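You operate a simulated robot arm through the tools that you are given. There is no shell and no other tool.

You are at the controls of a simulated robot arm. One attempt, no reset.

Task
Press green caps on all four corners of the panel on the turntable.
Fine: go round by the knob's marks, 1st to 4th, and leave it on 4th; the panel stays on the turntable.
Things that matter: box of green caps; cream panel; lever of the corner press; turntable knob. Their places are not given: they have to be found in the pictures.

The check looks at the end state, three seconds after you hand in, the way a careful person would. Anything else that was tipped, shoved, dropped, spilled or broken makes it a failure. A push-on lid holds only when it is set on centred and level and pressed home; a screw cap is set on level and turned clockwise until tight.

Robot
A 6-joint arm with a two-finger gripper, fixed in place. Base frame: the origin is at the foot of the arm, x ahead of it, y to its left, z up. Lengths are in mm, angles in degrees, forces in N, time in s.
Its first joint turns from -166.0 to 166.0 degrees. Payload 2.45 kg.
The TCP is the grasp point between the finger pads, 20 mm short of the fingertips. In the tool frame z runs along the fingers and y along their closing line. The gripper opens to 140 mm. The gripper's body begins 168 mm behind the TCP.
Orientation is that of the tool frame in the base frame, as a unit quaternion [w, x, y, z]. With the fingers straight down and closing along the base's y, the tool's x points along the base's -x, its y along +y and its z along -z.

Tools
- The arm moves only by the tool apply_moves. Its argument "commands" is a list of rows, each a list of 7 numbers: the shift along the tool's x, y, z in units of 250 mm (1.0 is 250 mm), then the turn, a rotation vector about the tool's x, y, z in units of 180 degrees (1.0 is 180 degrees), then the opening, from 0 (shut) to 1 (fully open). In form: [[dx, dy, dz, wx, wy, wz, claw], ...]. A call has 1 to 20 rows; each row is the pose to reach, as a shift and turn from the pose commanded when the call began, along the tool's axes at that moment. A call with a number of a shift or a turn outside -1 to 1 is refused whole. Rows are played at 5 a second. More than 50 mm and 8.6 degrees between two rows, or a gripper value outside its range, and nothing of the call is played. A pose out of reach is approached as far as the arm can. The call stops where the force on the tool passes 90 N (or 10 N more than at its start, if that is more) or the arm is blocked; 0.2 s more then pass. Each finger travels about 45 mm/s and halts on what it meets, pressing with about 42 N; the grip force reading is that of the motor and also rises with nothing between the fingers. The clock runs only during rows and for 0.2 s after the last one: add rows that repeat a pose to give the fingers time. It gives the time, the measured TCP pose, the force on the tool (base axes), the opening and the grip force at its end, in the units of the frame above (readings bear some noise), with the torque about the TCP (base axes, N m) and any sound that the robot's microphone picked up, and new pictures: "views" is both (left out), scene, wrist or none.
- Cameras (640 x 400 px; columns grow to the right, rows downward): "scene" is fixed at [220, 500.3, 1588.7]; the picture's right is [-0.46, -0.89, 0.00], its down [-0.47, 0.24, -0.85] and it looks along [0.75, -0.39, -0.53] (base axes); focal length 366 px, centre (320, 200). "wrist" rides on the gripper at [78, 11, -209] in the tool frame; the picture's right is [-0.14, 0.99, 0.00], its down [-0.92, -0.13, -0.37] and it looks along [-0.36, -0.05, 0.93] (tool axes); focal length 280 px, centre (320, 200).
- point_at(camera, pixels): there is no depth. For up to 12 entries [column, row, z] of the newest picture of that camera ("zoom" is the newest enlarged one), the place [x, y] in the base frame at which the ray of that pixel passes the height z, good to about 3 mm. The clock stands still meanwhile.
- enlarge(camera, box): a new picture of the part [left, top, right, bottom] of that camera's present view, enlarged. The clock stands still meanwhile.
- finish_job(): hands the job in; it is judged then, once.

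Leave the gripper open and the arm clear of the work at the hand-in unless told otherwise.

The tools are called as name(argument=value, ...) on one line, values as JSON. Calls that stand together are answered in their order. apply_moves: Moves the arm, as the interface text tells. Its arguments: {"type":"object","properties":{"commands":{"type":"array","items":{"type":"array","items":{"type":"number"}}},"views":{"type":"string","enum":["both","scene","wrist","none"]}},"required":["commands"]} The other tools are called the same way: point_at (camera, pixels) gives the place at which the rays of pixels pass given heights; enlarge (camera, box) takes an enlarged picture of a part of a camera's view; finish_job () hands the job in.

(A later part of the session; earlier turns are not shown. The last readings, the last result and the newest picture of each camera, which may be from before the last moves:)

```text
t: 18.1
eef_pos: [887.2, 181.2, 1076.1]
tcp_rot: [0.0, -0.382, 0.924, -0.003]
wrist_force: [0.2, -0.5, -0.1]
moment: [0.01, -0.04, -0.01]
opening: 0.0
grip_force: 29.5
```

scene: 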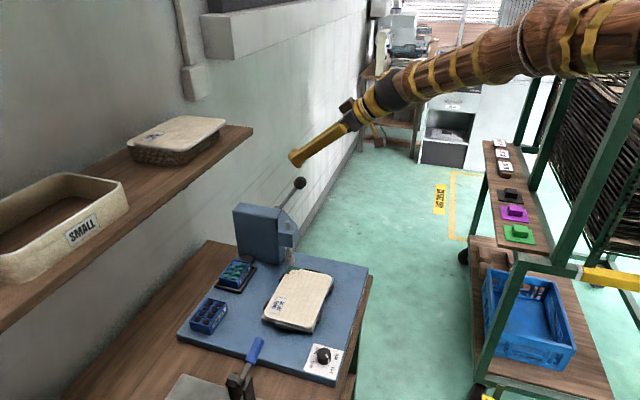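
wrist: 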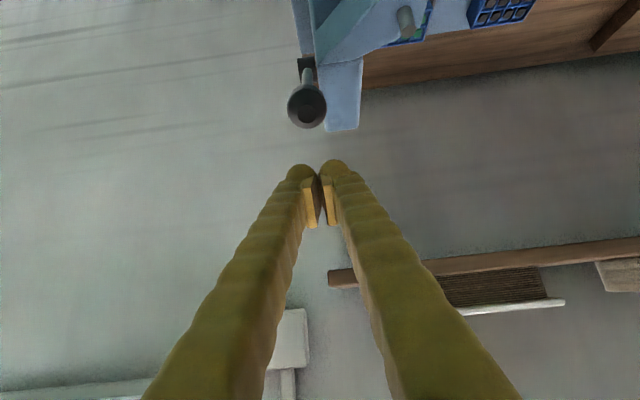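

Tool is vertical at (887, 181, 1076). I'll now move to about (690, 230, 1000) above the knob, opening the gripper to about 70 mm.

apply_moves(commands=[[0.07, 0.116, 0.05, 0, 0, 0, 0.1], [0.14, 0.232, 0.1, 0, 0, 0, 0.2], [0.21, 0.348, 0.15, 0, 0, 0, 0.3], [0.28, 0.463, 0.2, 0, 0, 0, 0.4], [0.35, 0.579, 0.25, 0, 0, 0, 0.5], [0.42, 0.695, 0.304, 0, 0, 0, 0.5], [0.42, 0.695, 0.304, 0, 0, 0, 0.5]])

enlarge(camera="scene", box=[225, 200, 385, 390])

```text
t: 19.7
eef_pos: [691.2, 230.1, 1000.6]
tcp_rot: [0.002, -0.382, 0.924, -0.003]
wrist_force: [0.1, 0.1, -0.6]
moment: [-0.02, 0.0, -0.03]
opening: 69.9
grip_force: 0.0
```

scene: 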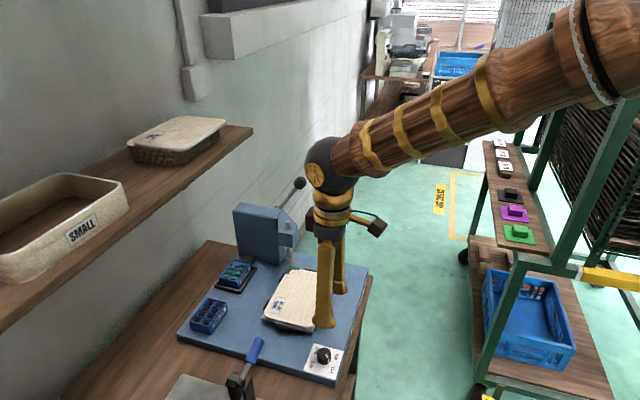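
wrist: 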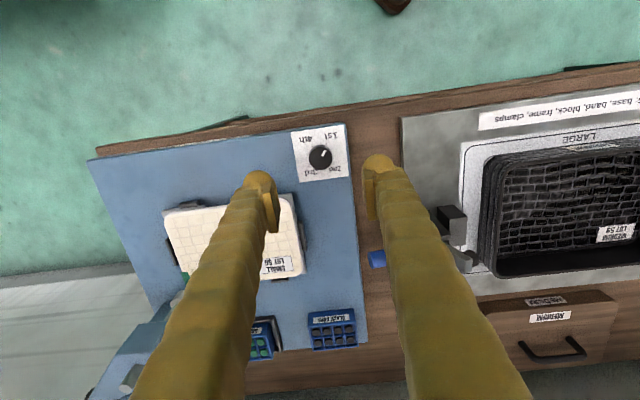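

```text
2.11 times, centred on (305, 295) of scene
```

zoom: 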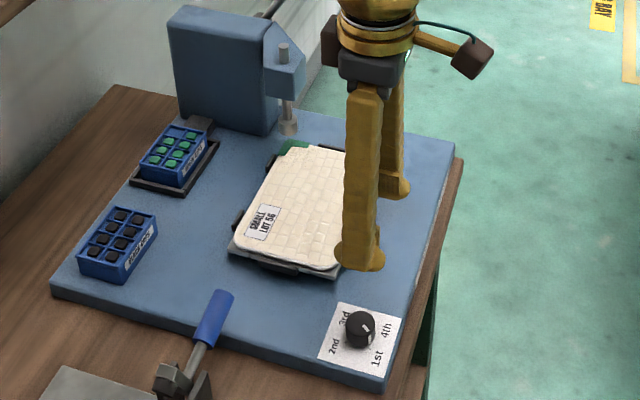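

The knob is visible at wrist (320, 157). I'll enlarge and triangulate the knob top and the label plane before descending.

enlarge(camera="wrist", box=[280, 120, 360, 190])

enlarge(camera="scene", box=[295, 335, 355, 390])

```text
5.71 times, centred on (320, 155) of wrist
```

zoom: 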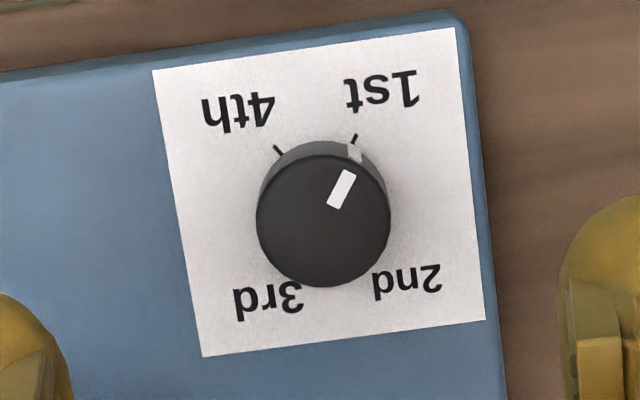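

```text
7.27 times, centred on (325, 362) of scene
```

zoom: 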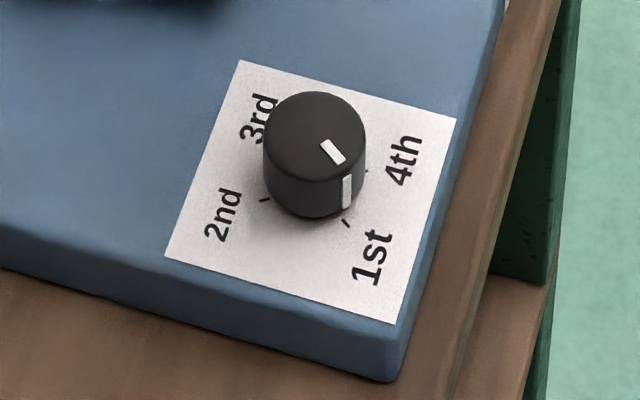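

point_at(camera="wrist", pixels=[[320.5, 158.9, 810], [320.5, 158.9, 820], [320.5, 158.9, 830], [343.6, 124.9, 780], [343.6, 124.9, 790], [348.9, 176, 780], [348.9, 176, 790], [290.6, 132.2, 785], [299.3, 182.5, 785], [326, 143.5, 785], [312.8, 145.5, 785]])

point_at(camera="scene", pixels=[[324.3, 353.2, 810], [324.3, 353.2, 820], [324.3, 353.2, 830], [335.3, 378.9, 780], [335.3, 378.9, 790], [303.7, 369.8, 780], [303.7, 369.8, 790], [343.8, 350.7, 785], [314, 342.7, 785]])

```text
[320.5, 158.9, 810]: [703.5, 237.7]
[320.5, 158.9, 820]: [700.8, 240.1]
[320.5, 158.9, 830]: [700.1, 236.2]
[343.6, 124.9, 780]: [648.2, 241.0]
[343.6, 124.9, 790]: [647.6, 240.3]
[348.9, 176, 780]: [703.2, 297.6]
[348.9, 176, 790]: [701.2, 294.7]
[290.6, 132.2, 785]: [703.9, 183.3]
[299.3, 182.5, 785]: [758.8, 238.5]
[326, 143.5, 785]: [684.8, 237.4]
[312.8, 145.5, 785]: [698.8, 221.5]
```

```text
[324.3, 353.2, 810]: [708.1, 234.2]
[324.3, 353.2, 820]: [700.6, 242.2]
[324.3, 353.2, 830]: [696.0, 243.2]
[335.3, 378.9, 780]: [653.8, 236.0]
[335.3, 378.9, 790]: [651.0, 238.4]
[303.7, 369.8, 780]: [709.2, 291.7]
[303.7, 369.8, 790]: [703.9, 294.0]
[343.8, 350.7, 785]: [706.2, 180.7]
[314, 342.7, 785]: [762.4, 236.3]
```

Knob centre is at about (702, 239), top z≈820, with the label plane at z≈794. I'll centre over it and descend to TCP z≈850 first for a check.

apply_moves(commands=[[-0.028, -0.002, 0.12, 0, 0, 0, 0.5], [-0.0565, -0.0045, 0.24, 0, 0, 0, 0.5], [-0.0565, -0.0045, 0.36, 0, 0, 0, 0.5], [-0.0565, -0.0045, 0.48, 0, 0, 0, 0.5], [-0.0565, -0.0045, 0.6, 0, 0, 0, 0.5]])

enlarge(camera="scene", box=[285, 310, 375, 390])

```text
t: 20.9
eef_pos: [702.7, 239.4, 849.7]
tcp_rot: [0.002, -0.381, 0.924, -0.003]
wrist_force: [-0.6, 0.1, -0.1]
moment: [0.01, -0.02, -0.06]
opening: 70.1
grip_force: 0.1
```

scene: 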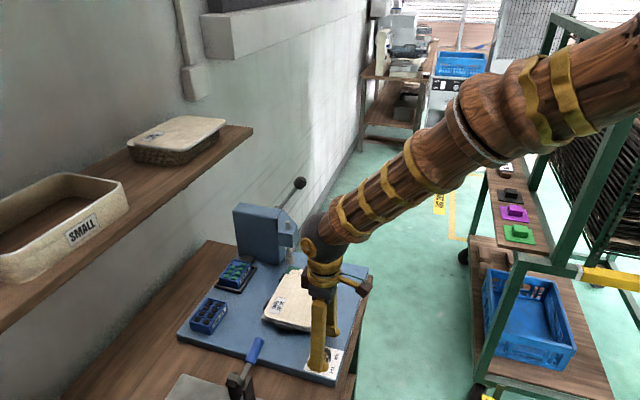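
wrist: 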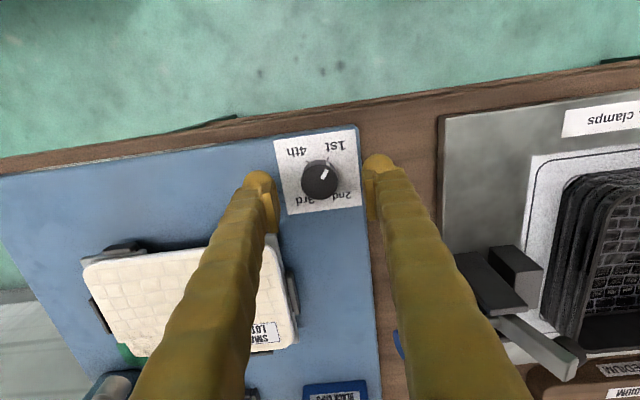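

```text
5.00 times, centred on (330, 350) of scene
```

zoom: 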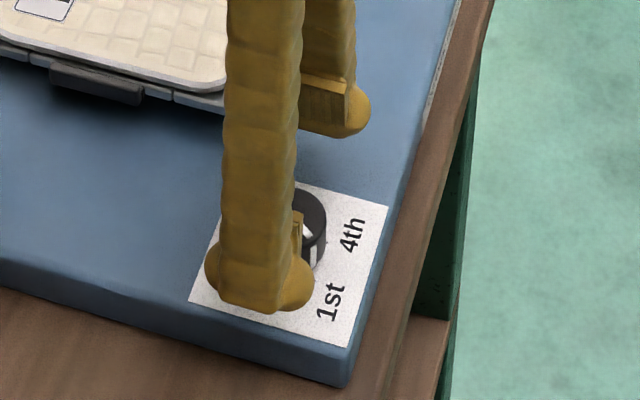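

enlarge(camera="wrist", box=[270, 120, 370, 220])

```text
4.00 times, centred on (320, 170) of wrist
```

zoom: 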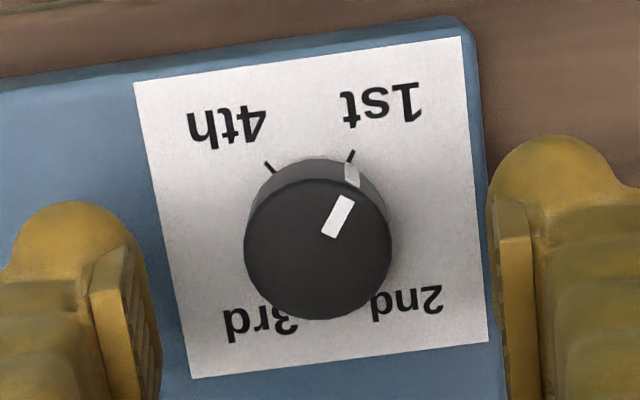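

Knob top centre at wrist (319, 182), matching the expected tool axis (320, 183). I'll descend to z≈818 and close on the knob.

apply_moves(commands=[[0, 0, 0.064, 0, 0, 0, 0.5], [0, 0, 0.127, 0, 0, 0, 0.5], [0, 0, 0.127, 0, 0, 0, 0.35], [0, 0, 0.127, 0, 0, 0, 0.1], [0, 0, 0.127, 0, 0, 0, 0.1], [0, 0, 0.127, 0, 0, 0, 0.1]], views="wrist")

```text
t: 22.3
eef_pos: [702.5, 238.4, 817.0]
tcp_rot: [0.002, -0.382, 0.924, -0.003]
wrist_force: [3.6, -3.3, -3.3]
moment: [-0.04, -0.05, 0.0]
opening: 32.1
grip_force: 37.8
```

wrist: 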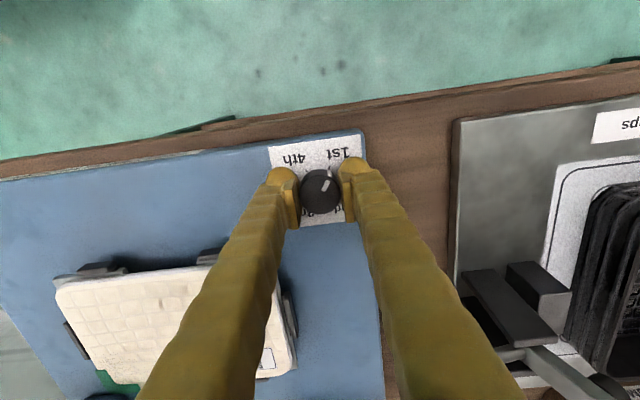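

The grip holds the knob (opening 32 mm). Working out the tick positions on the label from several views, the spacing is uneven: about 109° (1st→2nd), 71° (2nd→3rd), 109° (3rd→4th). That matches a rectangular panel's corners. I'll first turn about 54° clockwise and check that the table follows in the right sense.

apply_moves(commands=[[0, 0, 0.127, 0, 0, 0.03, 0.1], [0, 0, 0.127, 0, 0, 0.06, 0.1], [0, 0, 0.127, 0, 0, 0.09, 0.1], [0, 0, 0.127, 0, 0, 0.12, 0.1], [0, 0, 0.127, 0, 0, 0.15, 0.1], [0, 0, 0.127, 0, 0, 0.18, 0.1], [0, 0, 0.127, 0, 0, 0.21, 0.1], [0, 0, 0.127, 0, 0, 0.24, 0.1], [0, 0, 0.127, 0, 0, 0.27, 0.1], [0, 0, 0.127, 0, 0, 0.3, 0.1]])

```text
t: 22.6
eef_pos: [705.6, 240.5, 811.6]
tcp_rot: [0.004, -0.366, 0.93, -0.002]
wrist_force: [-7.2, 2.0, 9.3]
moment: [-0.03, 0.25, -0.02]
opening: 32.8
grip_force: 44.8
stopped in row 1: the force on the tool passed its limit at 142 N (the readings are from after the stop); the commanded pose is now the measured one
```

scene: 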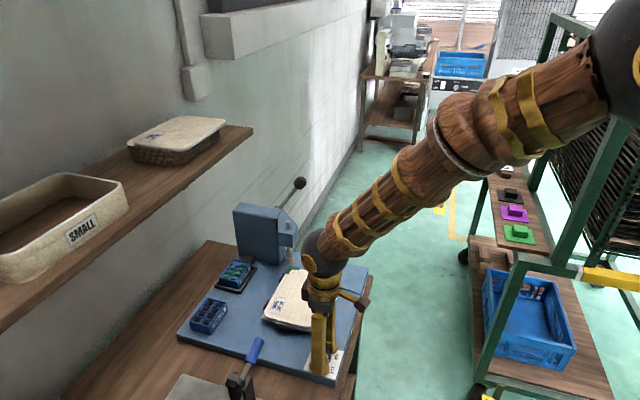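
wrist: 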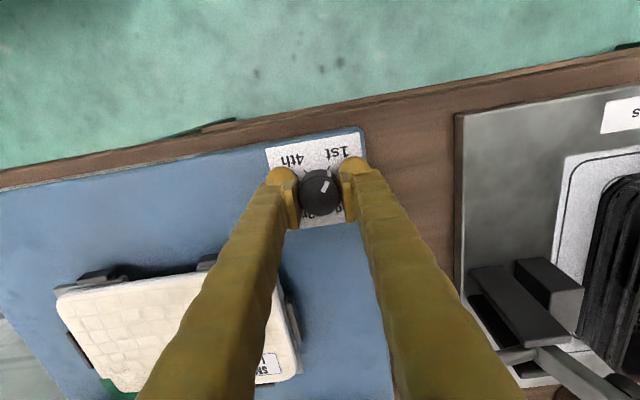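

My mistake: I left the 0.127 descent in the rows, so the fingertips pressed on the plate and the call stopped at once (tips at z≈791.6, which gives the plate height). The force is back to ~9 N. I'll open, rise back to z≈817, recentre, and check the knob and plate.

apply_moves(commands=[[0, 0, 0, 0, 0, 0, 0.4], [0, 0, -0.01, 0, 0, 0, 0.4], [0.0143, 0.003, -0.0216, 0, 0, -0.011, 0.4], [0.0143, 0.003, -0.0216, 0, 0, -0.011, 0.4]])

enlarge(camera="wrist", box=[260, 130, 380, 250])

enlarge(camera="scene", box=[225, 240, 385, 390])

```text
t: 23.6
eef_pos: [700.8, 238.5, 817.6]
tcp_rot: [0.004, -0.384, 0.923, -0.002]
wrist_force: [-0.4, 0.2, 0.4]
moment: [0.02, 0.0, -0.02]
opening: 56.0
grip_force: 0.0
```

scene: 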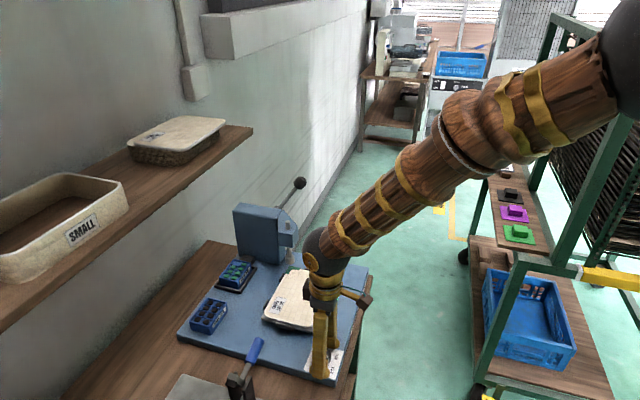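
wrist: 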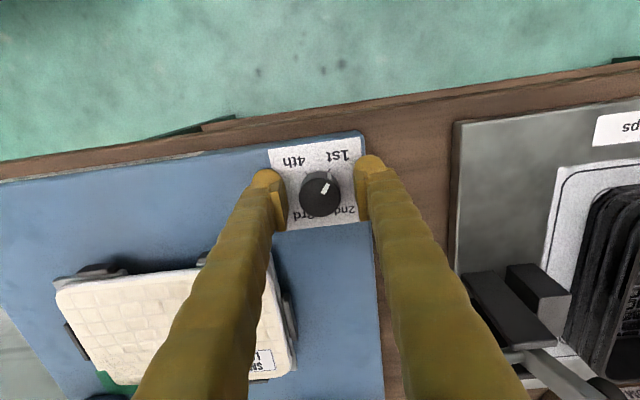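

```text
3.33 times, centred on (320, 190) of wrist
```

zoom: 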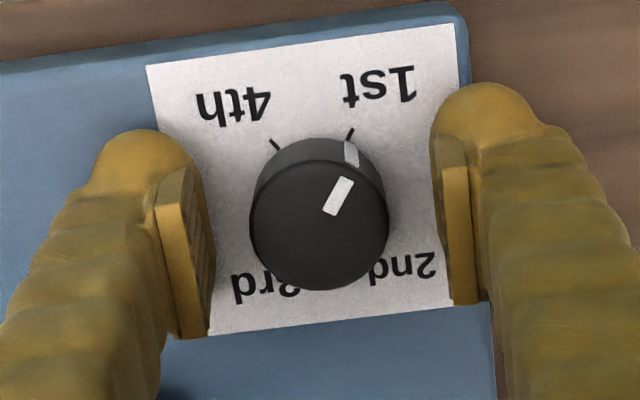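

```text
2.67 times, centred on (305, 315) of scene
```

zoom: 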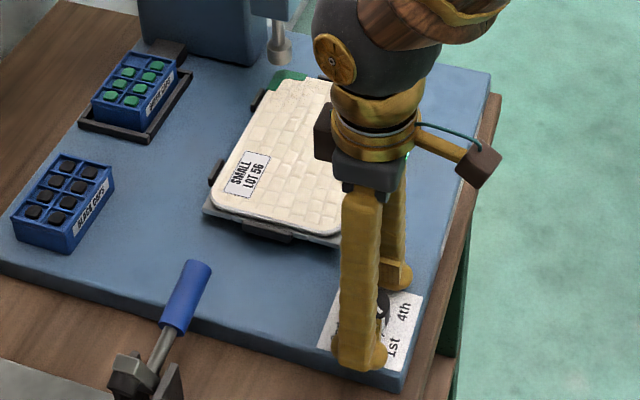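

All is intact: knob still at 1st, panel and plate undisturbed. I'll close on the knob again with no z shift, then turn about 54° clockwise in small rows.

apply_moves(commands=[[-0.005, 0, 0, 0, 0, 0, 0.3], [-0.005, 0, 0, 0, 0, 0, 0.15], [-0.005, 0, 0, 0, 0, 0, 0.15], [-0.005, 0, 0, 0, 0, 0.015, 0.15], [-0.005, 0, 0, 0, 0, 0.03, 0.15], [-0.005, 0, 0, 0, 0, 0.06, 0.15], [-0.005, 0, 0, 0, 0, 0.09, 0.15], [-0.005, 0, 0, 0, 0, 0.12, 0.15], [-0.005, 0, 0, 0, 0, 0.15, 0.15], [-0.005, 0, 0, 0, 0, 0.18, 0.15], [-0.005, 0, 0, 0, 0, 0.21, 0.15], [-0.005, 0, 0, 0, 0, 0.24, 0.15], [-0.005, 0, 0, 0, 0, 0.27, 0.15], [-0.005, 0, 0, 0, 0, 0.3, 0.15]])

enlarge(camera="scene", box=[225, 240, 385, 390])

```text
t: 26.6
eef_pos: [702.2, 238.9, 815.8]
tcp_rot: [0.004, 0.08, 0.997, -0.002]
wrist_force: [10.2, -8.1, 6.5]
moment: [-0.11, -0.24, 0.0]
opening: 32.2
grip_force: 45.1
```

scene: 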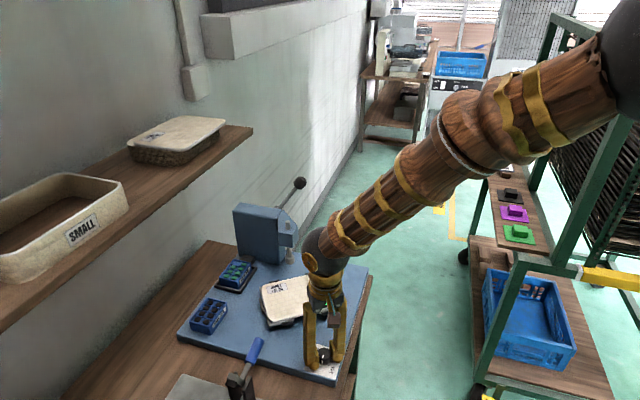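
wrist: 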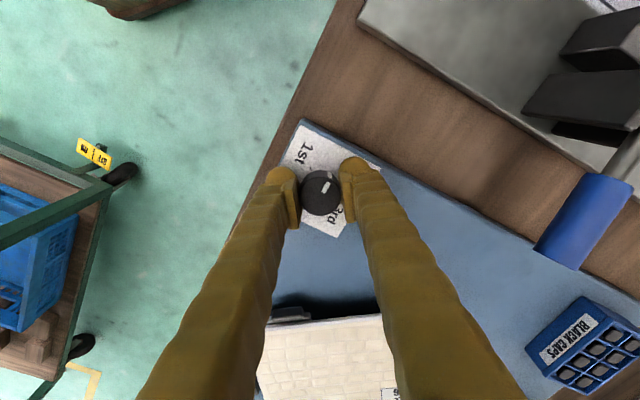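

```text
2.67 times, centred on (305, 315) of scene
```

zoom: 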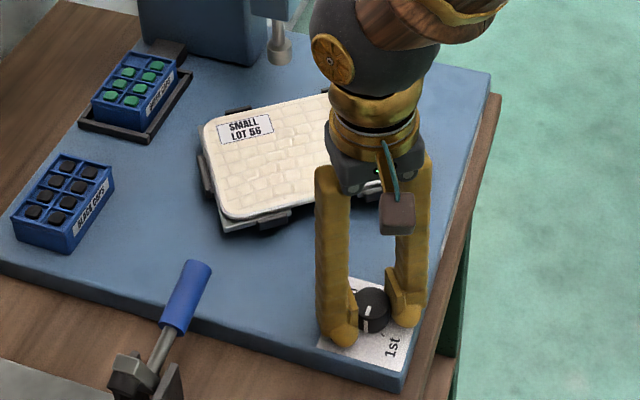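

The table turns clockwise along with the knob. I'll continue another 54° to reach about 108°, then compare pointer and 2nd tick.

apply_moves(commands=[[0, 0, 0, 0, 0, 0.03, 0.15], [0, 0, 0, 0, 0, 0.06, 0.15], [0, 0, 0, 0, 0, 0.09, 0.15], [0, 0, 0, 0, 0, 0.12, 0.15], [0, 0, 0, 0, 0, 0.15, 0.15], [0, 0, 0, 0, 0, 0.18, 0.15], [0, 0, 0, 0, 0, 0.21, 0.15], [0, 0, 0, 0, 0, 0.24, 0.15], [0, 0, 0, 0, 0, 0.27, 0.15], [0, 0, 0, 0, 0, 0.3, 0.15], [0, 0, 0, 0, 0, 0.3, 0.15]])

enlarge(camera="scene", box=[225, 230, 385, 390])

enlarge(camera="wrist", box=[260, 130, 380, 250])

```text
t: 29.1
eef_pos: [702.9, 238.9, 817.3]
tcp_rot: [0.005, 0.524, 0.852, 0.002]
wrist_force: [24.1, 28.4, -4.4]
moment: [0.32, -0.19, 0.04]
opening: 32.3
grip_force: 45.0
```

scene: 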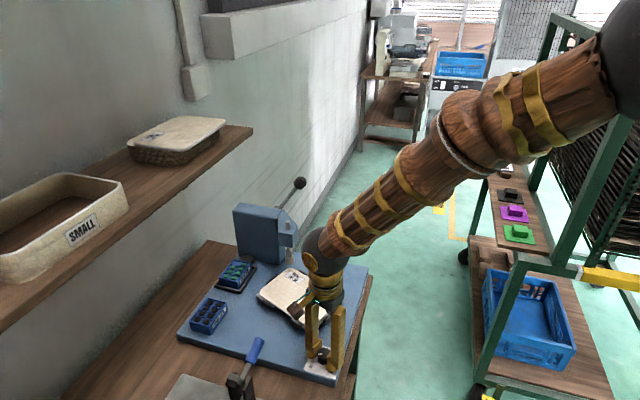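
wrist: 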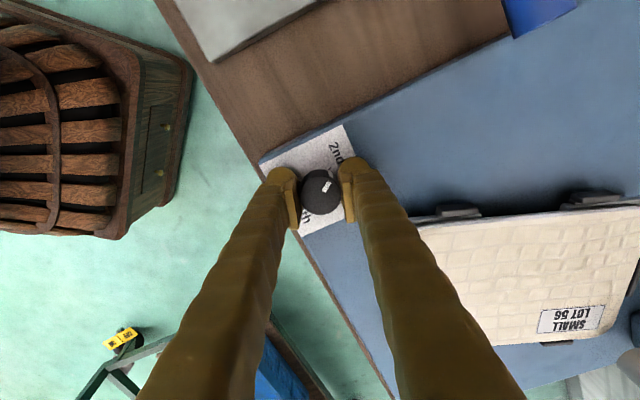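

```text
2.50 times, centred on (305, 310) of scene
```

zoom: 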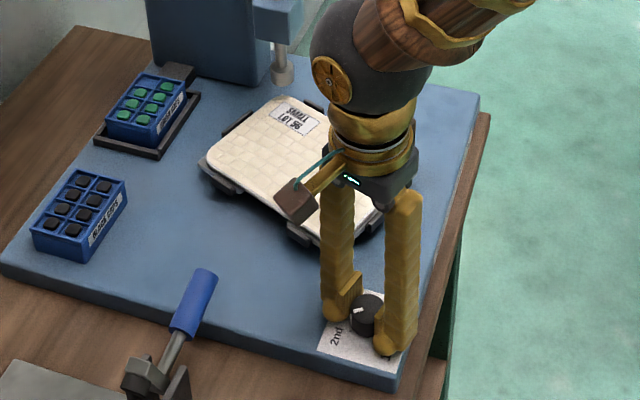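

```text
3.33 times, centred on (320, 190) of wrist
```

zoom: 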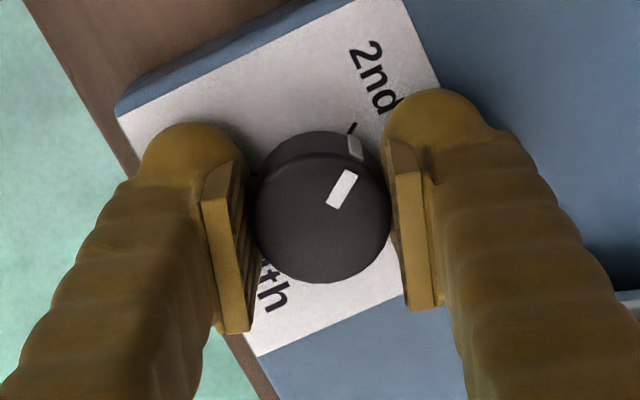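

enlarge(camera="wrist", box=[305, 155, 345, 190])

enlarge(camera="scene", box=[285, 230, 385, 320])

```text
11.43 times, centred on (325, 172) of wrist
```

zoom: 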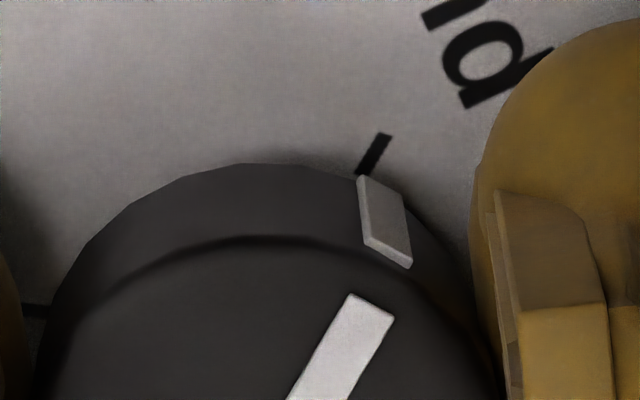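

```text
4.44 times, centred on (335, 275) of scene
```

zoom: 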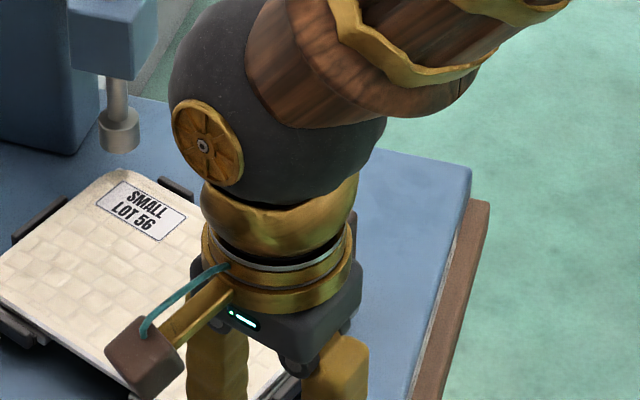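

Comparing with the earlier view at 1st, the pointer-to-tick relation is the same within about 1°. I'll release the knob, rise 120 mm and check where the panel corner sits relative to the plunger.

apply_moves(commands=[[0, 0, 0, 0, 0, 0, 0.3], [0, 0, 0, 0, 0, 0, 0.45], [0, 0, -0.04, 0, 0, 0, 0.45], [0, 0, -0.2, 0, 0, 0, 0.45], [0, 0, -0.36, 0, 0, 0, 0.45], [0, 0, -0.48, 0, 0, 0, 0.45]])

enlarge(camera="wrist", box=[260, 120, 360, 210])

enlarge(camera="scene", box=[245, 240, 335, 320])

```text
t: 30.4
eef_pos: [702.2, 239.0, 938.8]
tcp_rot: [0.004, 0.523, 0.853, 0.002]
wrist_force: [0.1, -0.1, 0.1]
moment: [0.02, -0.01, 0.03]
opening: 63.0
grip_force: 0.0
```

scene: 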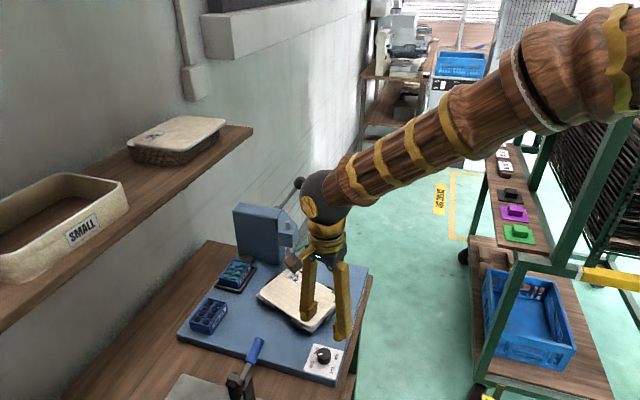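
wrist: 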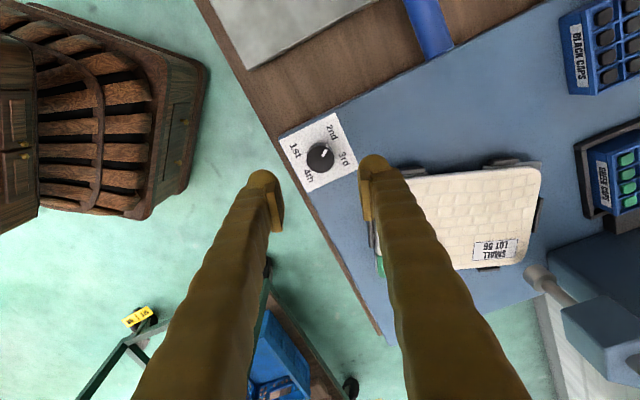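

```text
4.44 times, centred on (310, 165) of wrist
```

zoom: 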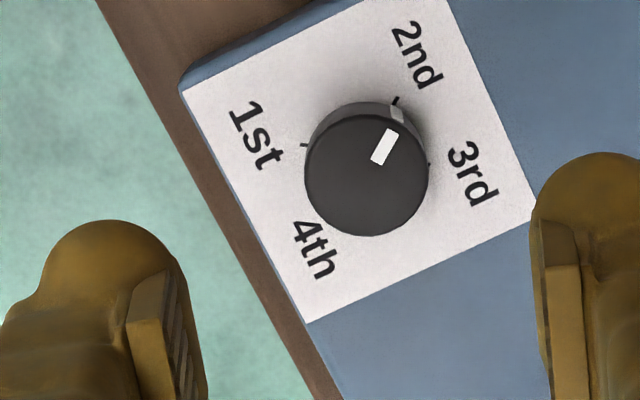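

```text
5.00 times, centred on (290, 280) of scene
```

zoom: 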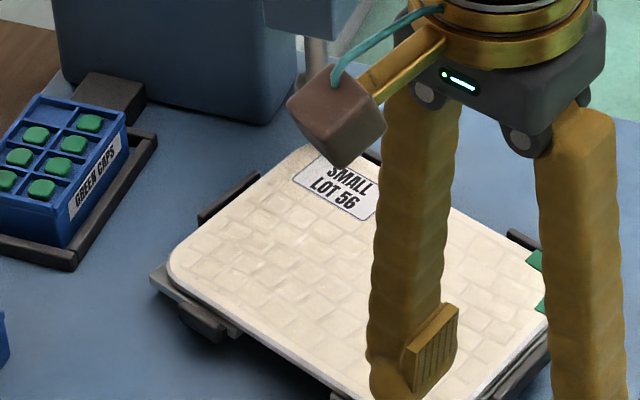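

The label corner now points to the plunger and the pointer stands at 2nd. I'll go back toward the lever: rise, yaw back −108° and shut the gripper, ending above the plate at about (887, 181, 1076).

apply_moves(commands=[[-0.02, 0.02, -0.06, 0, 0, -0.0429, 0.4], [-0.05, 0.05, -0.12, 0, 0, -0.0857, 0.3], [-0.09, 0.09, -0.18, 0, 0, -0.1286, 0.2], [-0.14, 0.14, -0.24, 0, 0, -0.1714, 0.1], [-0.19, 0.19, -0.29, 0, 0, -0.2143, 0], [-0.24, 0.24, -0.34, 0, 0, -0.2571, 0], [-0.28, 0.285, -0.38, 0, 0, -0.3, 0], [-0.32, 0.33, -0.42, 0, 0, -0.3429, 0], [-0.36, 0.37, -0.45, 0, 0, -0.3857, 0], [-0.4, 0.41, -0.48, 0, 0, -0.4286, 0], [-0.44, 0.45, -0.5, 0, 0, -0.4714, 0], [-0.48, 0.49, -0.52, 0, 0, -0.5143, 0], [-0.51, 0.52, -0.54, 0, 0, -0.5571, 0], [-0.542, 0.554, -0.548, 0, 0, -0.6, 0], [-0.542, 0.554, -0.548, 0, 0, -0.6, 0]])

enlarge(camera="scene", box=[245, 230, 355, 340])

enlarge(camera="wrist", box=[150, 100, 450, 300])

```text
t: 33.6
eef_pos: [884.8, 182.6, 1074.3]
tcp_rot: [0.004, -0.383, 0.924, -0.003]
wrist_force: [0.0, -0.9, -0.5]
moment: [0.0, -0.03, -0.01]
opening: 0.0
grip_force: 29.3
```

scene: 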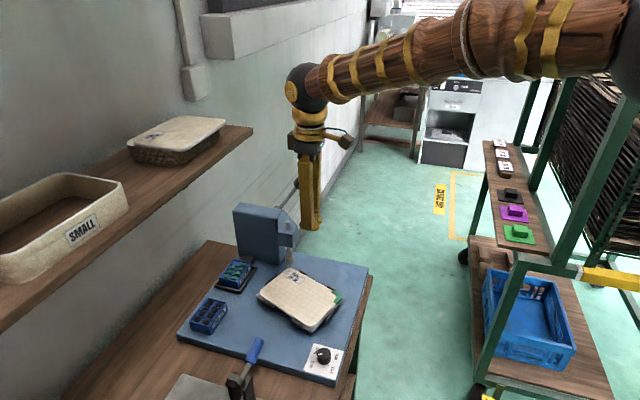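
wrist: 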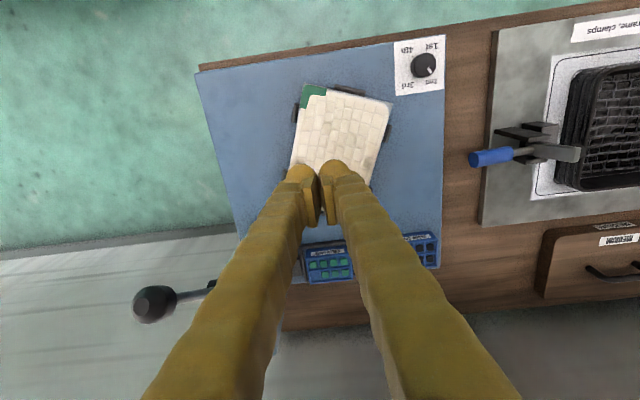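

```text
3.64 times, centred on (300, 285) of scene
```

zoom: 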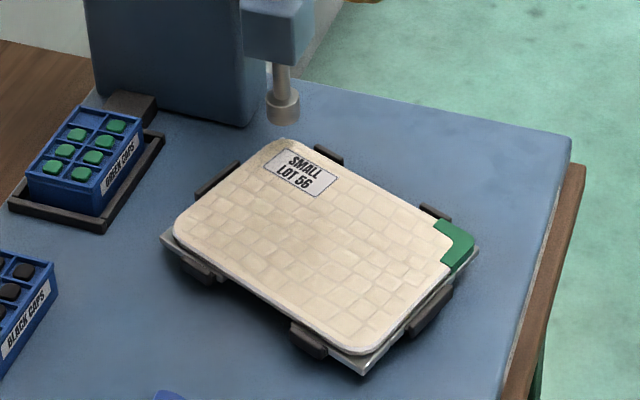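

```text
2.00 times, centred on (300, 200) of wrist
```

zoom: 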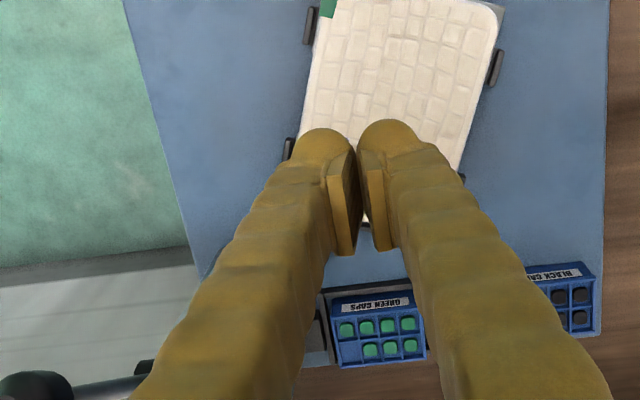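

The table has turned with the cap now at the right-hand corner (an L-shaped green piece). I'll zoom on the corner under the plunger with the same box as before to check alignment.

enlarge(camera="scene", box=[265, 240, 315, 285])

point_at(camera="scene", pixels=[[312.4, 332.5, 797], [343.4, 298.7, 797], [256, 296, 797]])

```text
8.89 times, centred on (290, 262) of scene
```

zoom: 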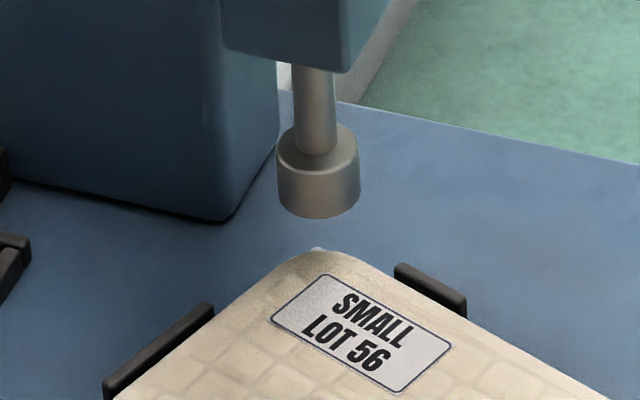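

```text
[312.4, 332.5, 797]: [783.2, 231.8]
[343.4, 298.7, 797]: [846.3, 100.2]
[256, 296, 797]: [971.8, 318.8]
```

The extrapolated panel corner lies within about 1.5 mm of where the first one was under the plunger, so alignment is good. Now I'll tilt and move back to the standby pose behind the lever ball.

apply_moves(commands=[[-0.03, -0.07, -0.09, 0, -0.0347, 0, 0], [-0.07, -0.15, -0.16, 0, -0.0695, 0, 0], [-0.12, -0.24, -0.22, 0, -0.104, 0, 0], [-0.17, -0.33, -0.26, 0, -0.139, 0, 0], [-0.22, -0.42, -0.29, 0, -0.174, 0, 0], [-0.27, -0.51, -0.305, 0, -0.2085, 0, 0], [-0.32, -0.605, -0.312, 0, -0.243, 0, 0], [-0.373, -0.699, -0.316, 0, -0.278, 0, 0], [-0.373, -0.699, -0.316, 0, -0.278, 0, 0]])

```text
t: 35.6
eef_pos: [1074.4, 122.9, 1155.3]
tcp_rot: [0.394, -0.347, 0.836, 0.16]
wrist_force: [-0.4, 0.4, -0.6]
moment: [0.02, 0.0, 0.01]
opening: 0.1
grip_force: 29.4
```

scene: 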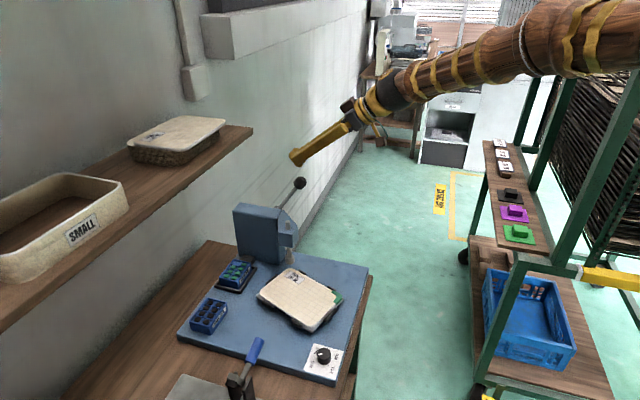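
wrist: 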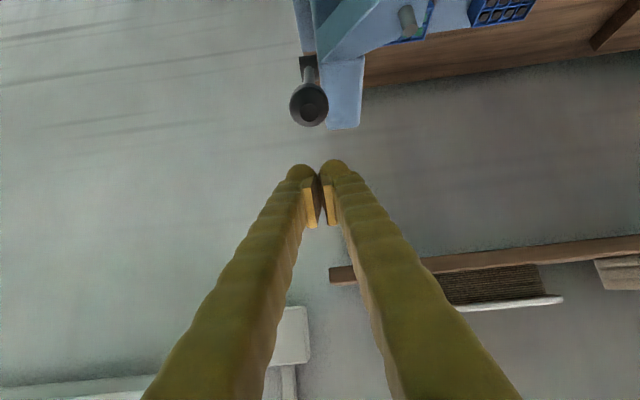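

Standby pose matches the first one within 2 mm, ball at wrist (309, 103). I'll now replay the same lever arc down to just before the press point.

apply_moves(commands=[[0, 0, 0.12, 0, 0, 0, 0], [0, 0, 0.239, 0, 0, 0, 0], [0.06, 0, 0.239, 0, 0, 0, 0], [0.115, 0, 0.239, 0, 0, 0, 0], [0.157, 0, 0.226, 0, -0.011, 0, 0], [0.19, 0, 0.214, 0, -0.0222, 0, 0], [0.23, 0, 0.209, 0, -0.033, 0, 0], [0.269, 0, 0.204, 0, -0.0444, 0, 0], [0.309, 0, 0.206, 0, -0.0555, 0, 0], [0.349, 0, 0.207, 0, -0.0667, 0, 0], [0.387, 0, 0.216, 0, -0.078, 0, 0], [0.425, 0, 0.225, 0, -0.0889, 0, 0], [0.461, 0, 0.24, 0, -0.1, 0, 0], [0.497, 0, 0.255, 0, -0.111, 0, 0], [0.528, 0, 0.278, 0, -0.117, 0, 0], [0.559, 0, 0.301, 0, -0.122, 0, 0], [0.586, 0, 0.33, 0, -0.128, 0, 0], [0.613, 0, 0.358, 0, -0.133, 0, 0]])

enlarge(camera="scene", box=[265, 240, 315, 285])

```text
t: 39.5
eef_pos: [1053.9, 102.4, 981.4]
tcp_rot: [0.559, -0.307, 0.735, 0.228]
wrist_force: [2.2, 0.2, 3.2]
moment: [-0.07, 0.04, -0.04]
opening: 0.0
grip_force: 29.3
```

scene: 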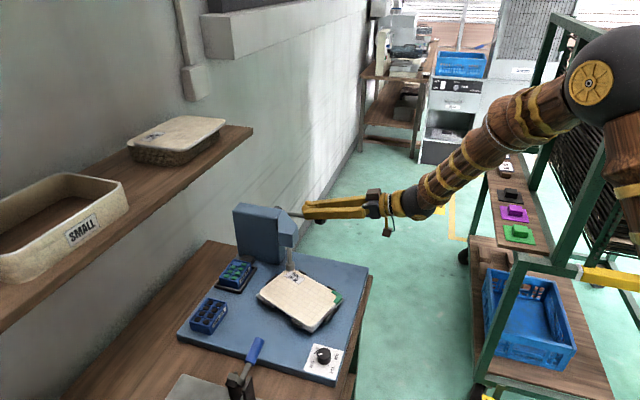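
wrist: 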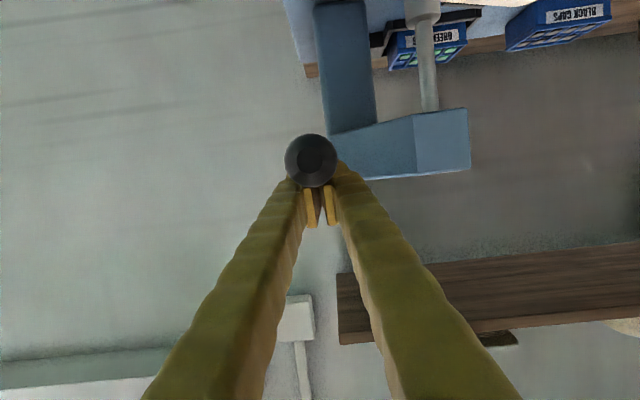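

```text
8.89 times, centred on (290, 262) of scene
```

zoom: 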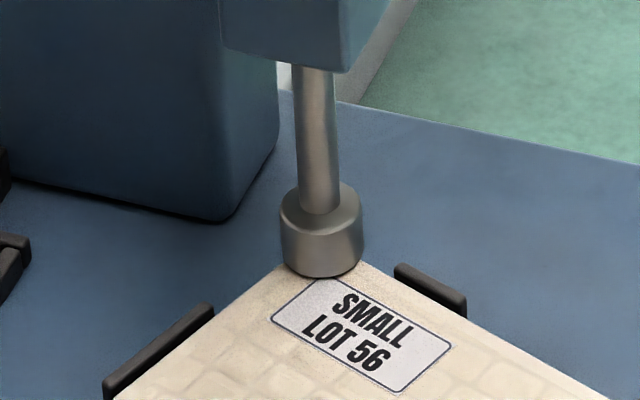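

The plunger nose is right at the corner. Now the press rows, as before.

apply_moves(commands=[[0.016, 0, 0.01, 0, -0.003, 0, 0], [0.032, 0, 0.021, 0, -0.006, 0, 0], [0.048, 0, 0.031, 0, -0.008, 0, 0], [0.062, 0, 0.04, 0, -0.011, 0, 0], [0.07, 0, 0.044, 0, -0.011, 0, 0]])

enlarge(camera="scene", box=[225, 195, 345, 295])

```text
t: 40.6
eef_pos: [1058.5, 105.9, 965.7]
tcp_rot: [0.574, -0.303, 0.724, 0.234]
wrist_force: [-15.1, -16.8, 59.1]
moment: [0.25, -0.31, 0.02]
opening: 6.1
grip_force: 29.8
```

scene: 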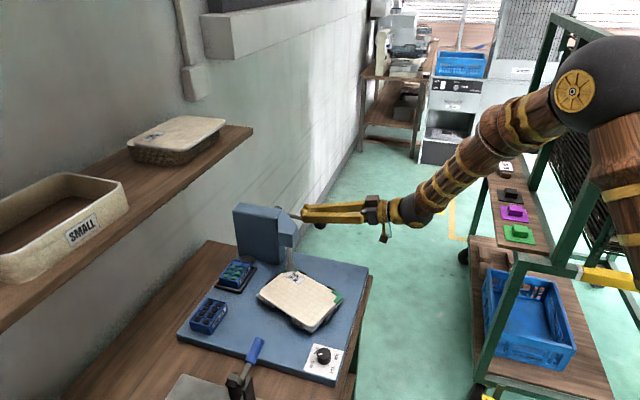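
wrist: 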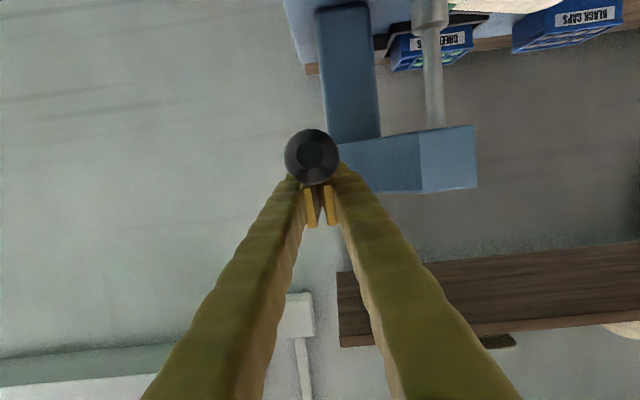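

```text
4.00 times, centred on (285, 245) of scene
```

zoom: 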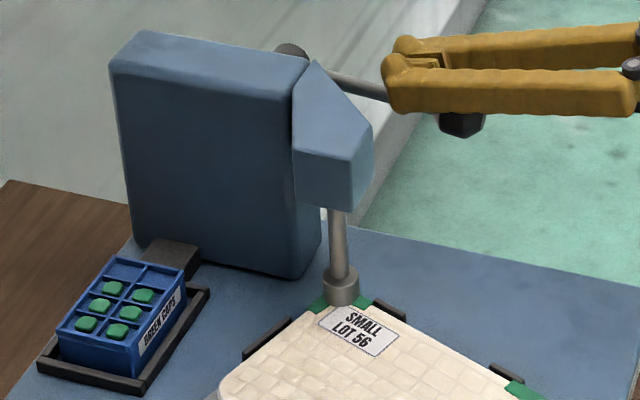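

Second cap is on (box down to 6). I'll ride the lever back up, withdraw, and return to the vertical waypoint in one call.

apply_moves(commands=[[-0.044, 0, -0.033, 0, 0.0144, 0, 0], [-0.117, 0, -0.06, 0, 0.0256, 0, 0], [-0.194, 0, -0.073, 0, 0.0367, 0, 0], [-0.233, 0, -0.071, 0, 0.048, 0, 0], [-0.272, 0, -0.068, 0, 0.0589, 0, 0], [-0.348, 0, -0.05, 0, 0.0811, 0, 0], [-0.42, 0, -0.018, 0, 0.1033, 0, 0], [-0.487, 0, 0.028, 0, 0.1256, 0, 0], [-0.54, 0, 0.078, 0, 0.1478, 0, 0], [-0.594, 0, 0.105, 0, 0.1478, 0, 0], [-0.647, 0, 0.132, 0, 0.1478, 0, 0], [-0.7, 0, 0.026, 0, 0.1478, 0, 0], [-0.752, 0, -0.079, 0, 0.1478, 0, 0], [-0.73, 0.172, -0.146, 0, 0.19, 0, 0], [-0.672, 0.258, -0.187, 0, 0.23, 0, 0], [-0.604, 0.344, -0.232, 0, 0.27, 0, 0], [-0.545, 0.43, -0.267, 0, 0.31, 0, 0], [-0.484, 0.517, -0.303, 0, 0.35, 0, 0], [-0.423, 0.603, -0.339, 0, 0.39, 0, 0], [-0.371, 0.689, -0.368, 0, 0.426, 0, 0]])

enlarge(camera="scene", box=[225, 170, 365, 340])

```text
t: 44.9
eef_pos: [888.6, 180.7, 1072.0]
tcp_rot: [-0.003, -0.382, 0.924, -0.005]
wrist_force: [0.5, 0.4, -0.1]
moment: [-0.04, -0.03, 0.01]
opening: 0.1
grip_force: 29.6
```

scene: 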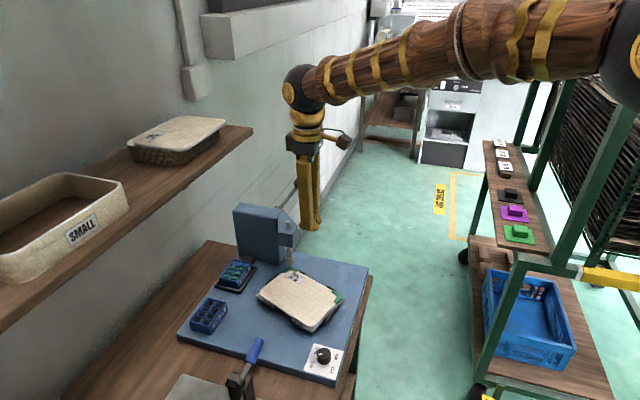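
wrist: 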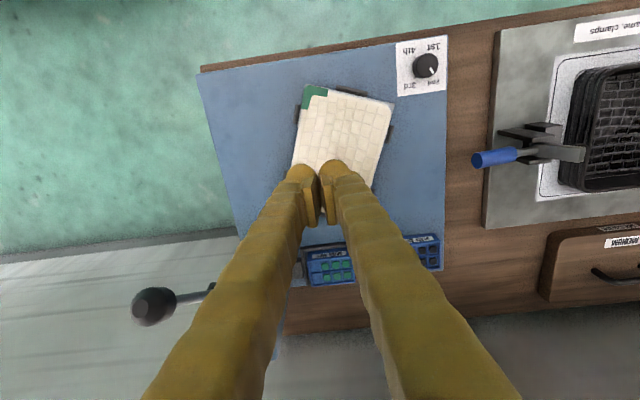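

```text
2.35 times, centred on (295, 255) of scene
```

zoom: 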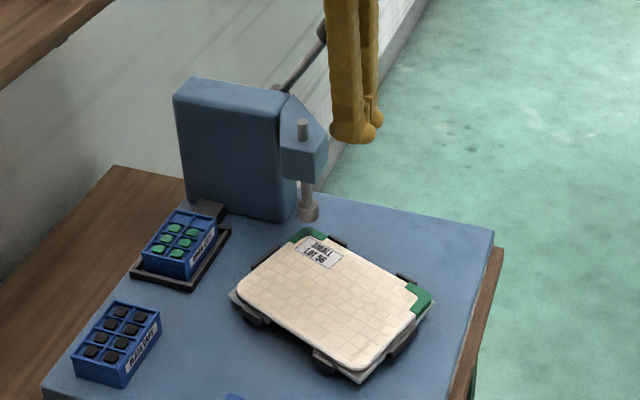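

Two caps are on, lever back up. Now to the knob: move to 30 mm above it with the gripper opened to ~63 mm.

apply_moves(commands=[[0.045, 0.086, 0.08, 0, 0, 0, 0.1], [0.09, 0.173, 0.18, 0, 0, 0, 0.2], [0.136, 0.26, 0.29, 0, 0, 0, 0.3], [0.182, 0.346, 0.41, 0, 0, 0, 0.4], [0.228, 0.432, 0.53, 0, 0, 0, 0.45], [0.273, 0.519, 0.65, 0, 0, 0, 0.45], [0.318, 0.606, 0.77, 0, 0, 0, 0.45], [0.364, 0.692, 0.888, 0, 0, 0, 0.45], [0.364, 0.692, 0.888, 0, 0, 0, 0.45]], views="wrist")

enlarge(camera="wrist", box=[270, 120, 370, 220])

```text
t: 46.9
eef_pos: [699.4, 238.0, 849.5]
tcp_rot: [-0.002, -0.382, 0.924, -0.004]
wrist_force: [0.4, -0.1, 0.1]
moment: [-0.03, -0.01, 0.01]
opening: 63.0
grip_force: 0.1
```

wrist: 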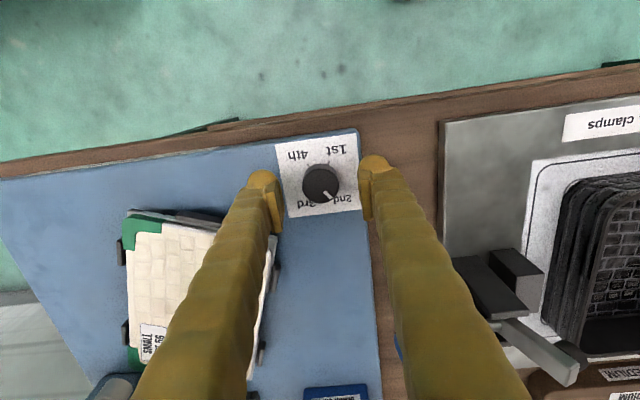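

```text
4.00 times, centred on (320, 170) of wrist
```

zoom: 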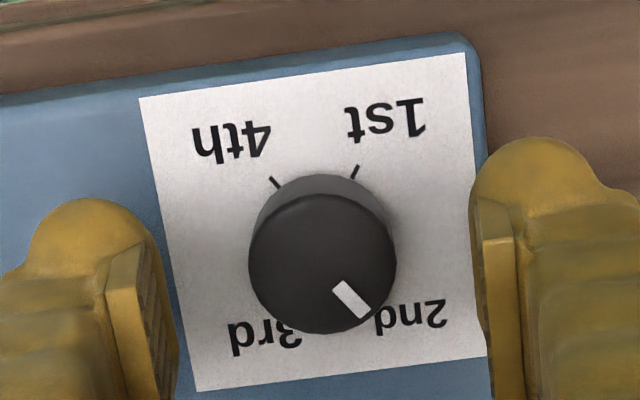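

Knob top is at wrist (320.5, 186), so I shift 2.6 mm along −x, descend to z≈817, grip and turn about 72° clockwise from 2nd to 3rd.

apply_moves(commands=[[-0.0104, 0, 0.065, 0, 0, 0, 0.45], [-0.0104, 0, 0.13, 0, 0, 0, 0.45], [-0.0104, 0, 0.13, 0, 0, 0, 0.3], [-0.0104, 0, 0.13, 0, 0, 0, 0.15], [-0.0104, 0, 0.13, 0, 0, 0, 0.15], [-0.0104, 0, 0.13, 0, 0, 0.015, 0.15], [-0.0104, 0, 0.13, 0, 0, 0.03, 0.15], [-0.0104, 0, 0.13, 0, 0, 0.06, 0.15], [-0.0104, 0, 0.13, 0, 0, 0.09, 0.15], [-0.0104, 0, 0.13, 0, 0, 0.12, 0.15], [-0.0104, 0, 0.13, 0, 0, 0.15, 0.15], [-0.0104, 0, 0.13, 0, 0, 0.18, 0.15], [-0.0104, 0, 0.13, 0, 0, 0.21, 0.15], [-0.0104, 0, 0.13, 0, 0, 0.24, 0.15], [-0.0104, 0, 0.13, 0, 0, 0.27, 0.15], [-0.0104, 0, 0.13, 0, 0, 0.3, 0.15], [-0.0104, 0, 0.13, 0, 0, 0.33, 0.15], [-0.0104, 0, 0.13, 0, 0, 0.36, 0.15], [-0.0104, 0, 0.13, 0, 0, 0.39, 0.15], [-0.0104, 0, 0.13, 0, 0, 0.4, 0.15]])

enlarge(camera="wrist", box=[270, 140, 370, 240])

enlarge(camera="scene", box=[225, 230, 385, 390])

```text
t: 51.0
eef_pos: [703.4, 239.4, 817.0]
tcp_rot: [0.002, 0.234, 0.972, -0.005]
wrist_force: [0.2, 13.1, 5.9]
moment: [0.1, -0.15, 0.03]
opening: 32.2
grip_force: 44.6
```

scene: 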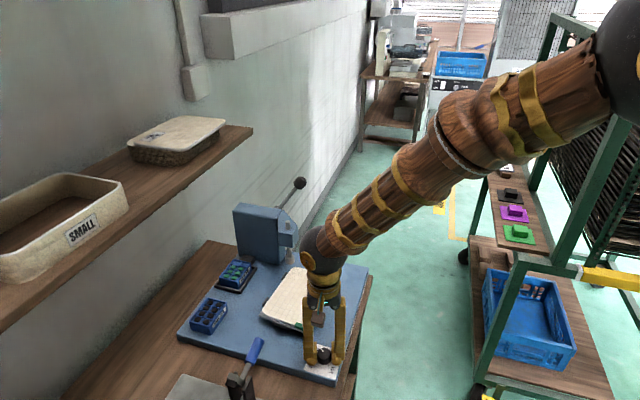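
wrist: 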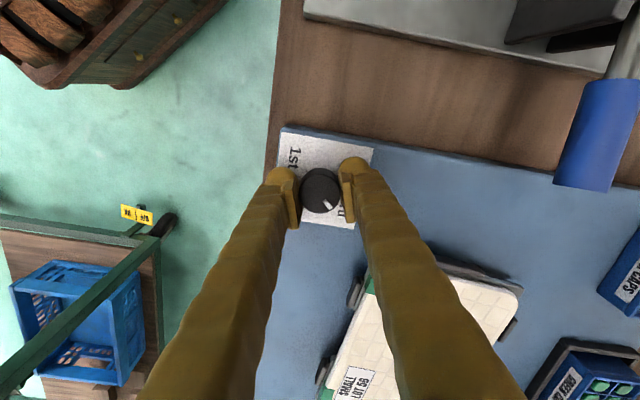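

```text
4.00 times, centred on (320, 190) of wrist
```

zoom: 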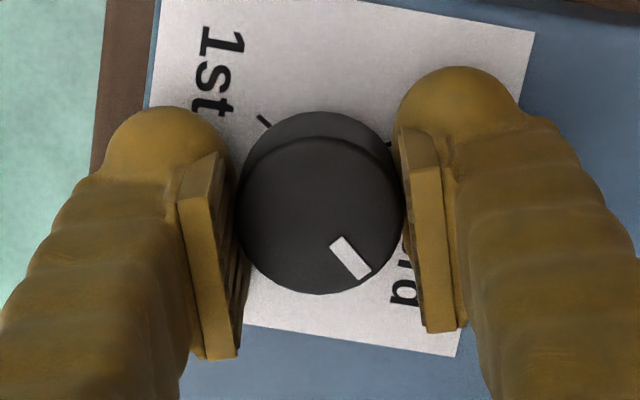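

```text
2.50 times, centred on (305, 310) of scene
```

zoom: 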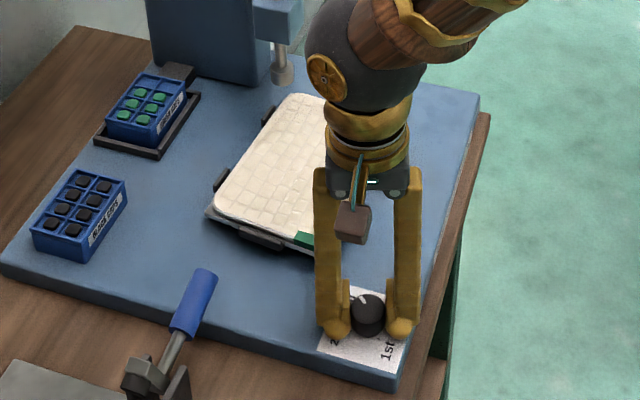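

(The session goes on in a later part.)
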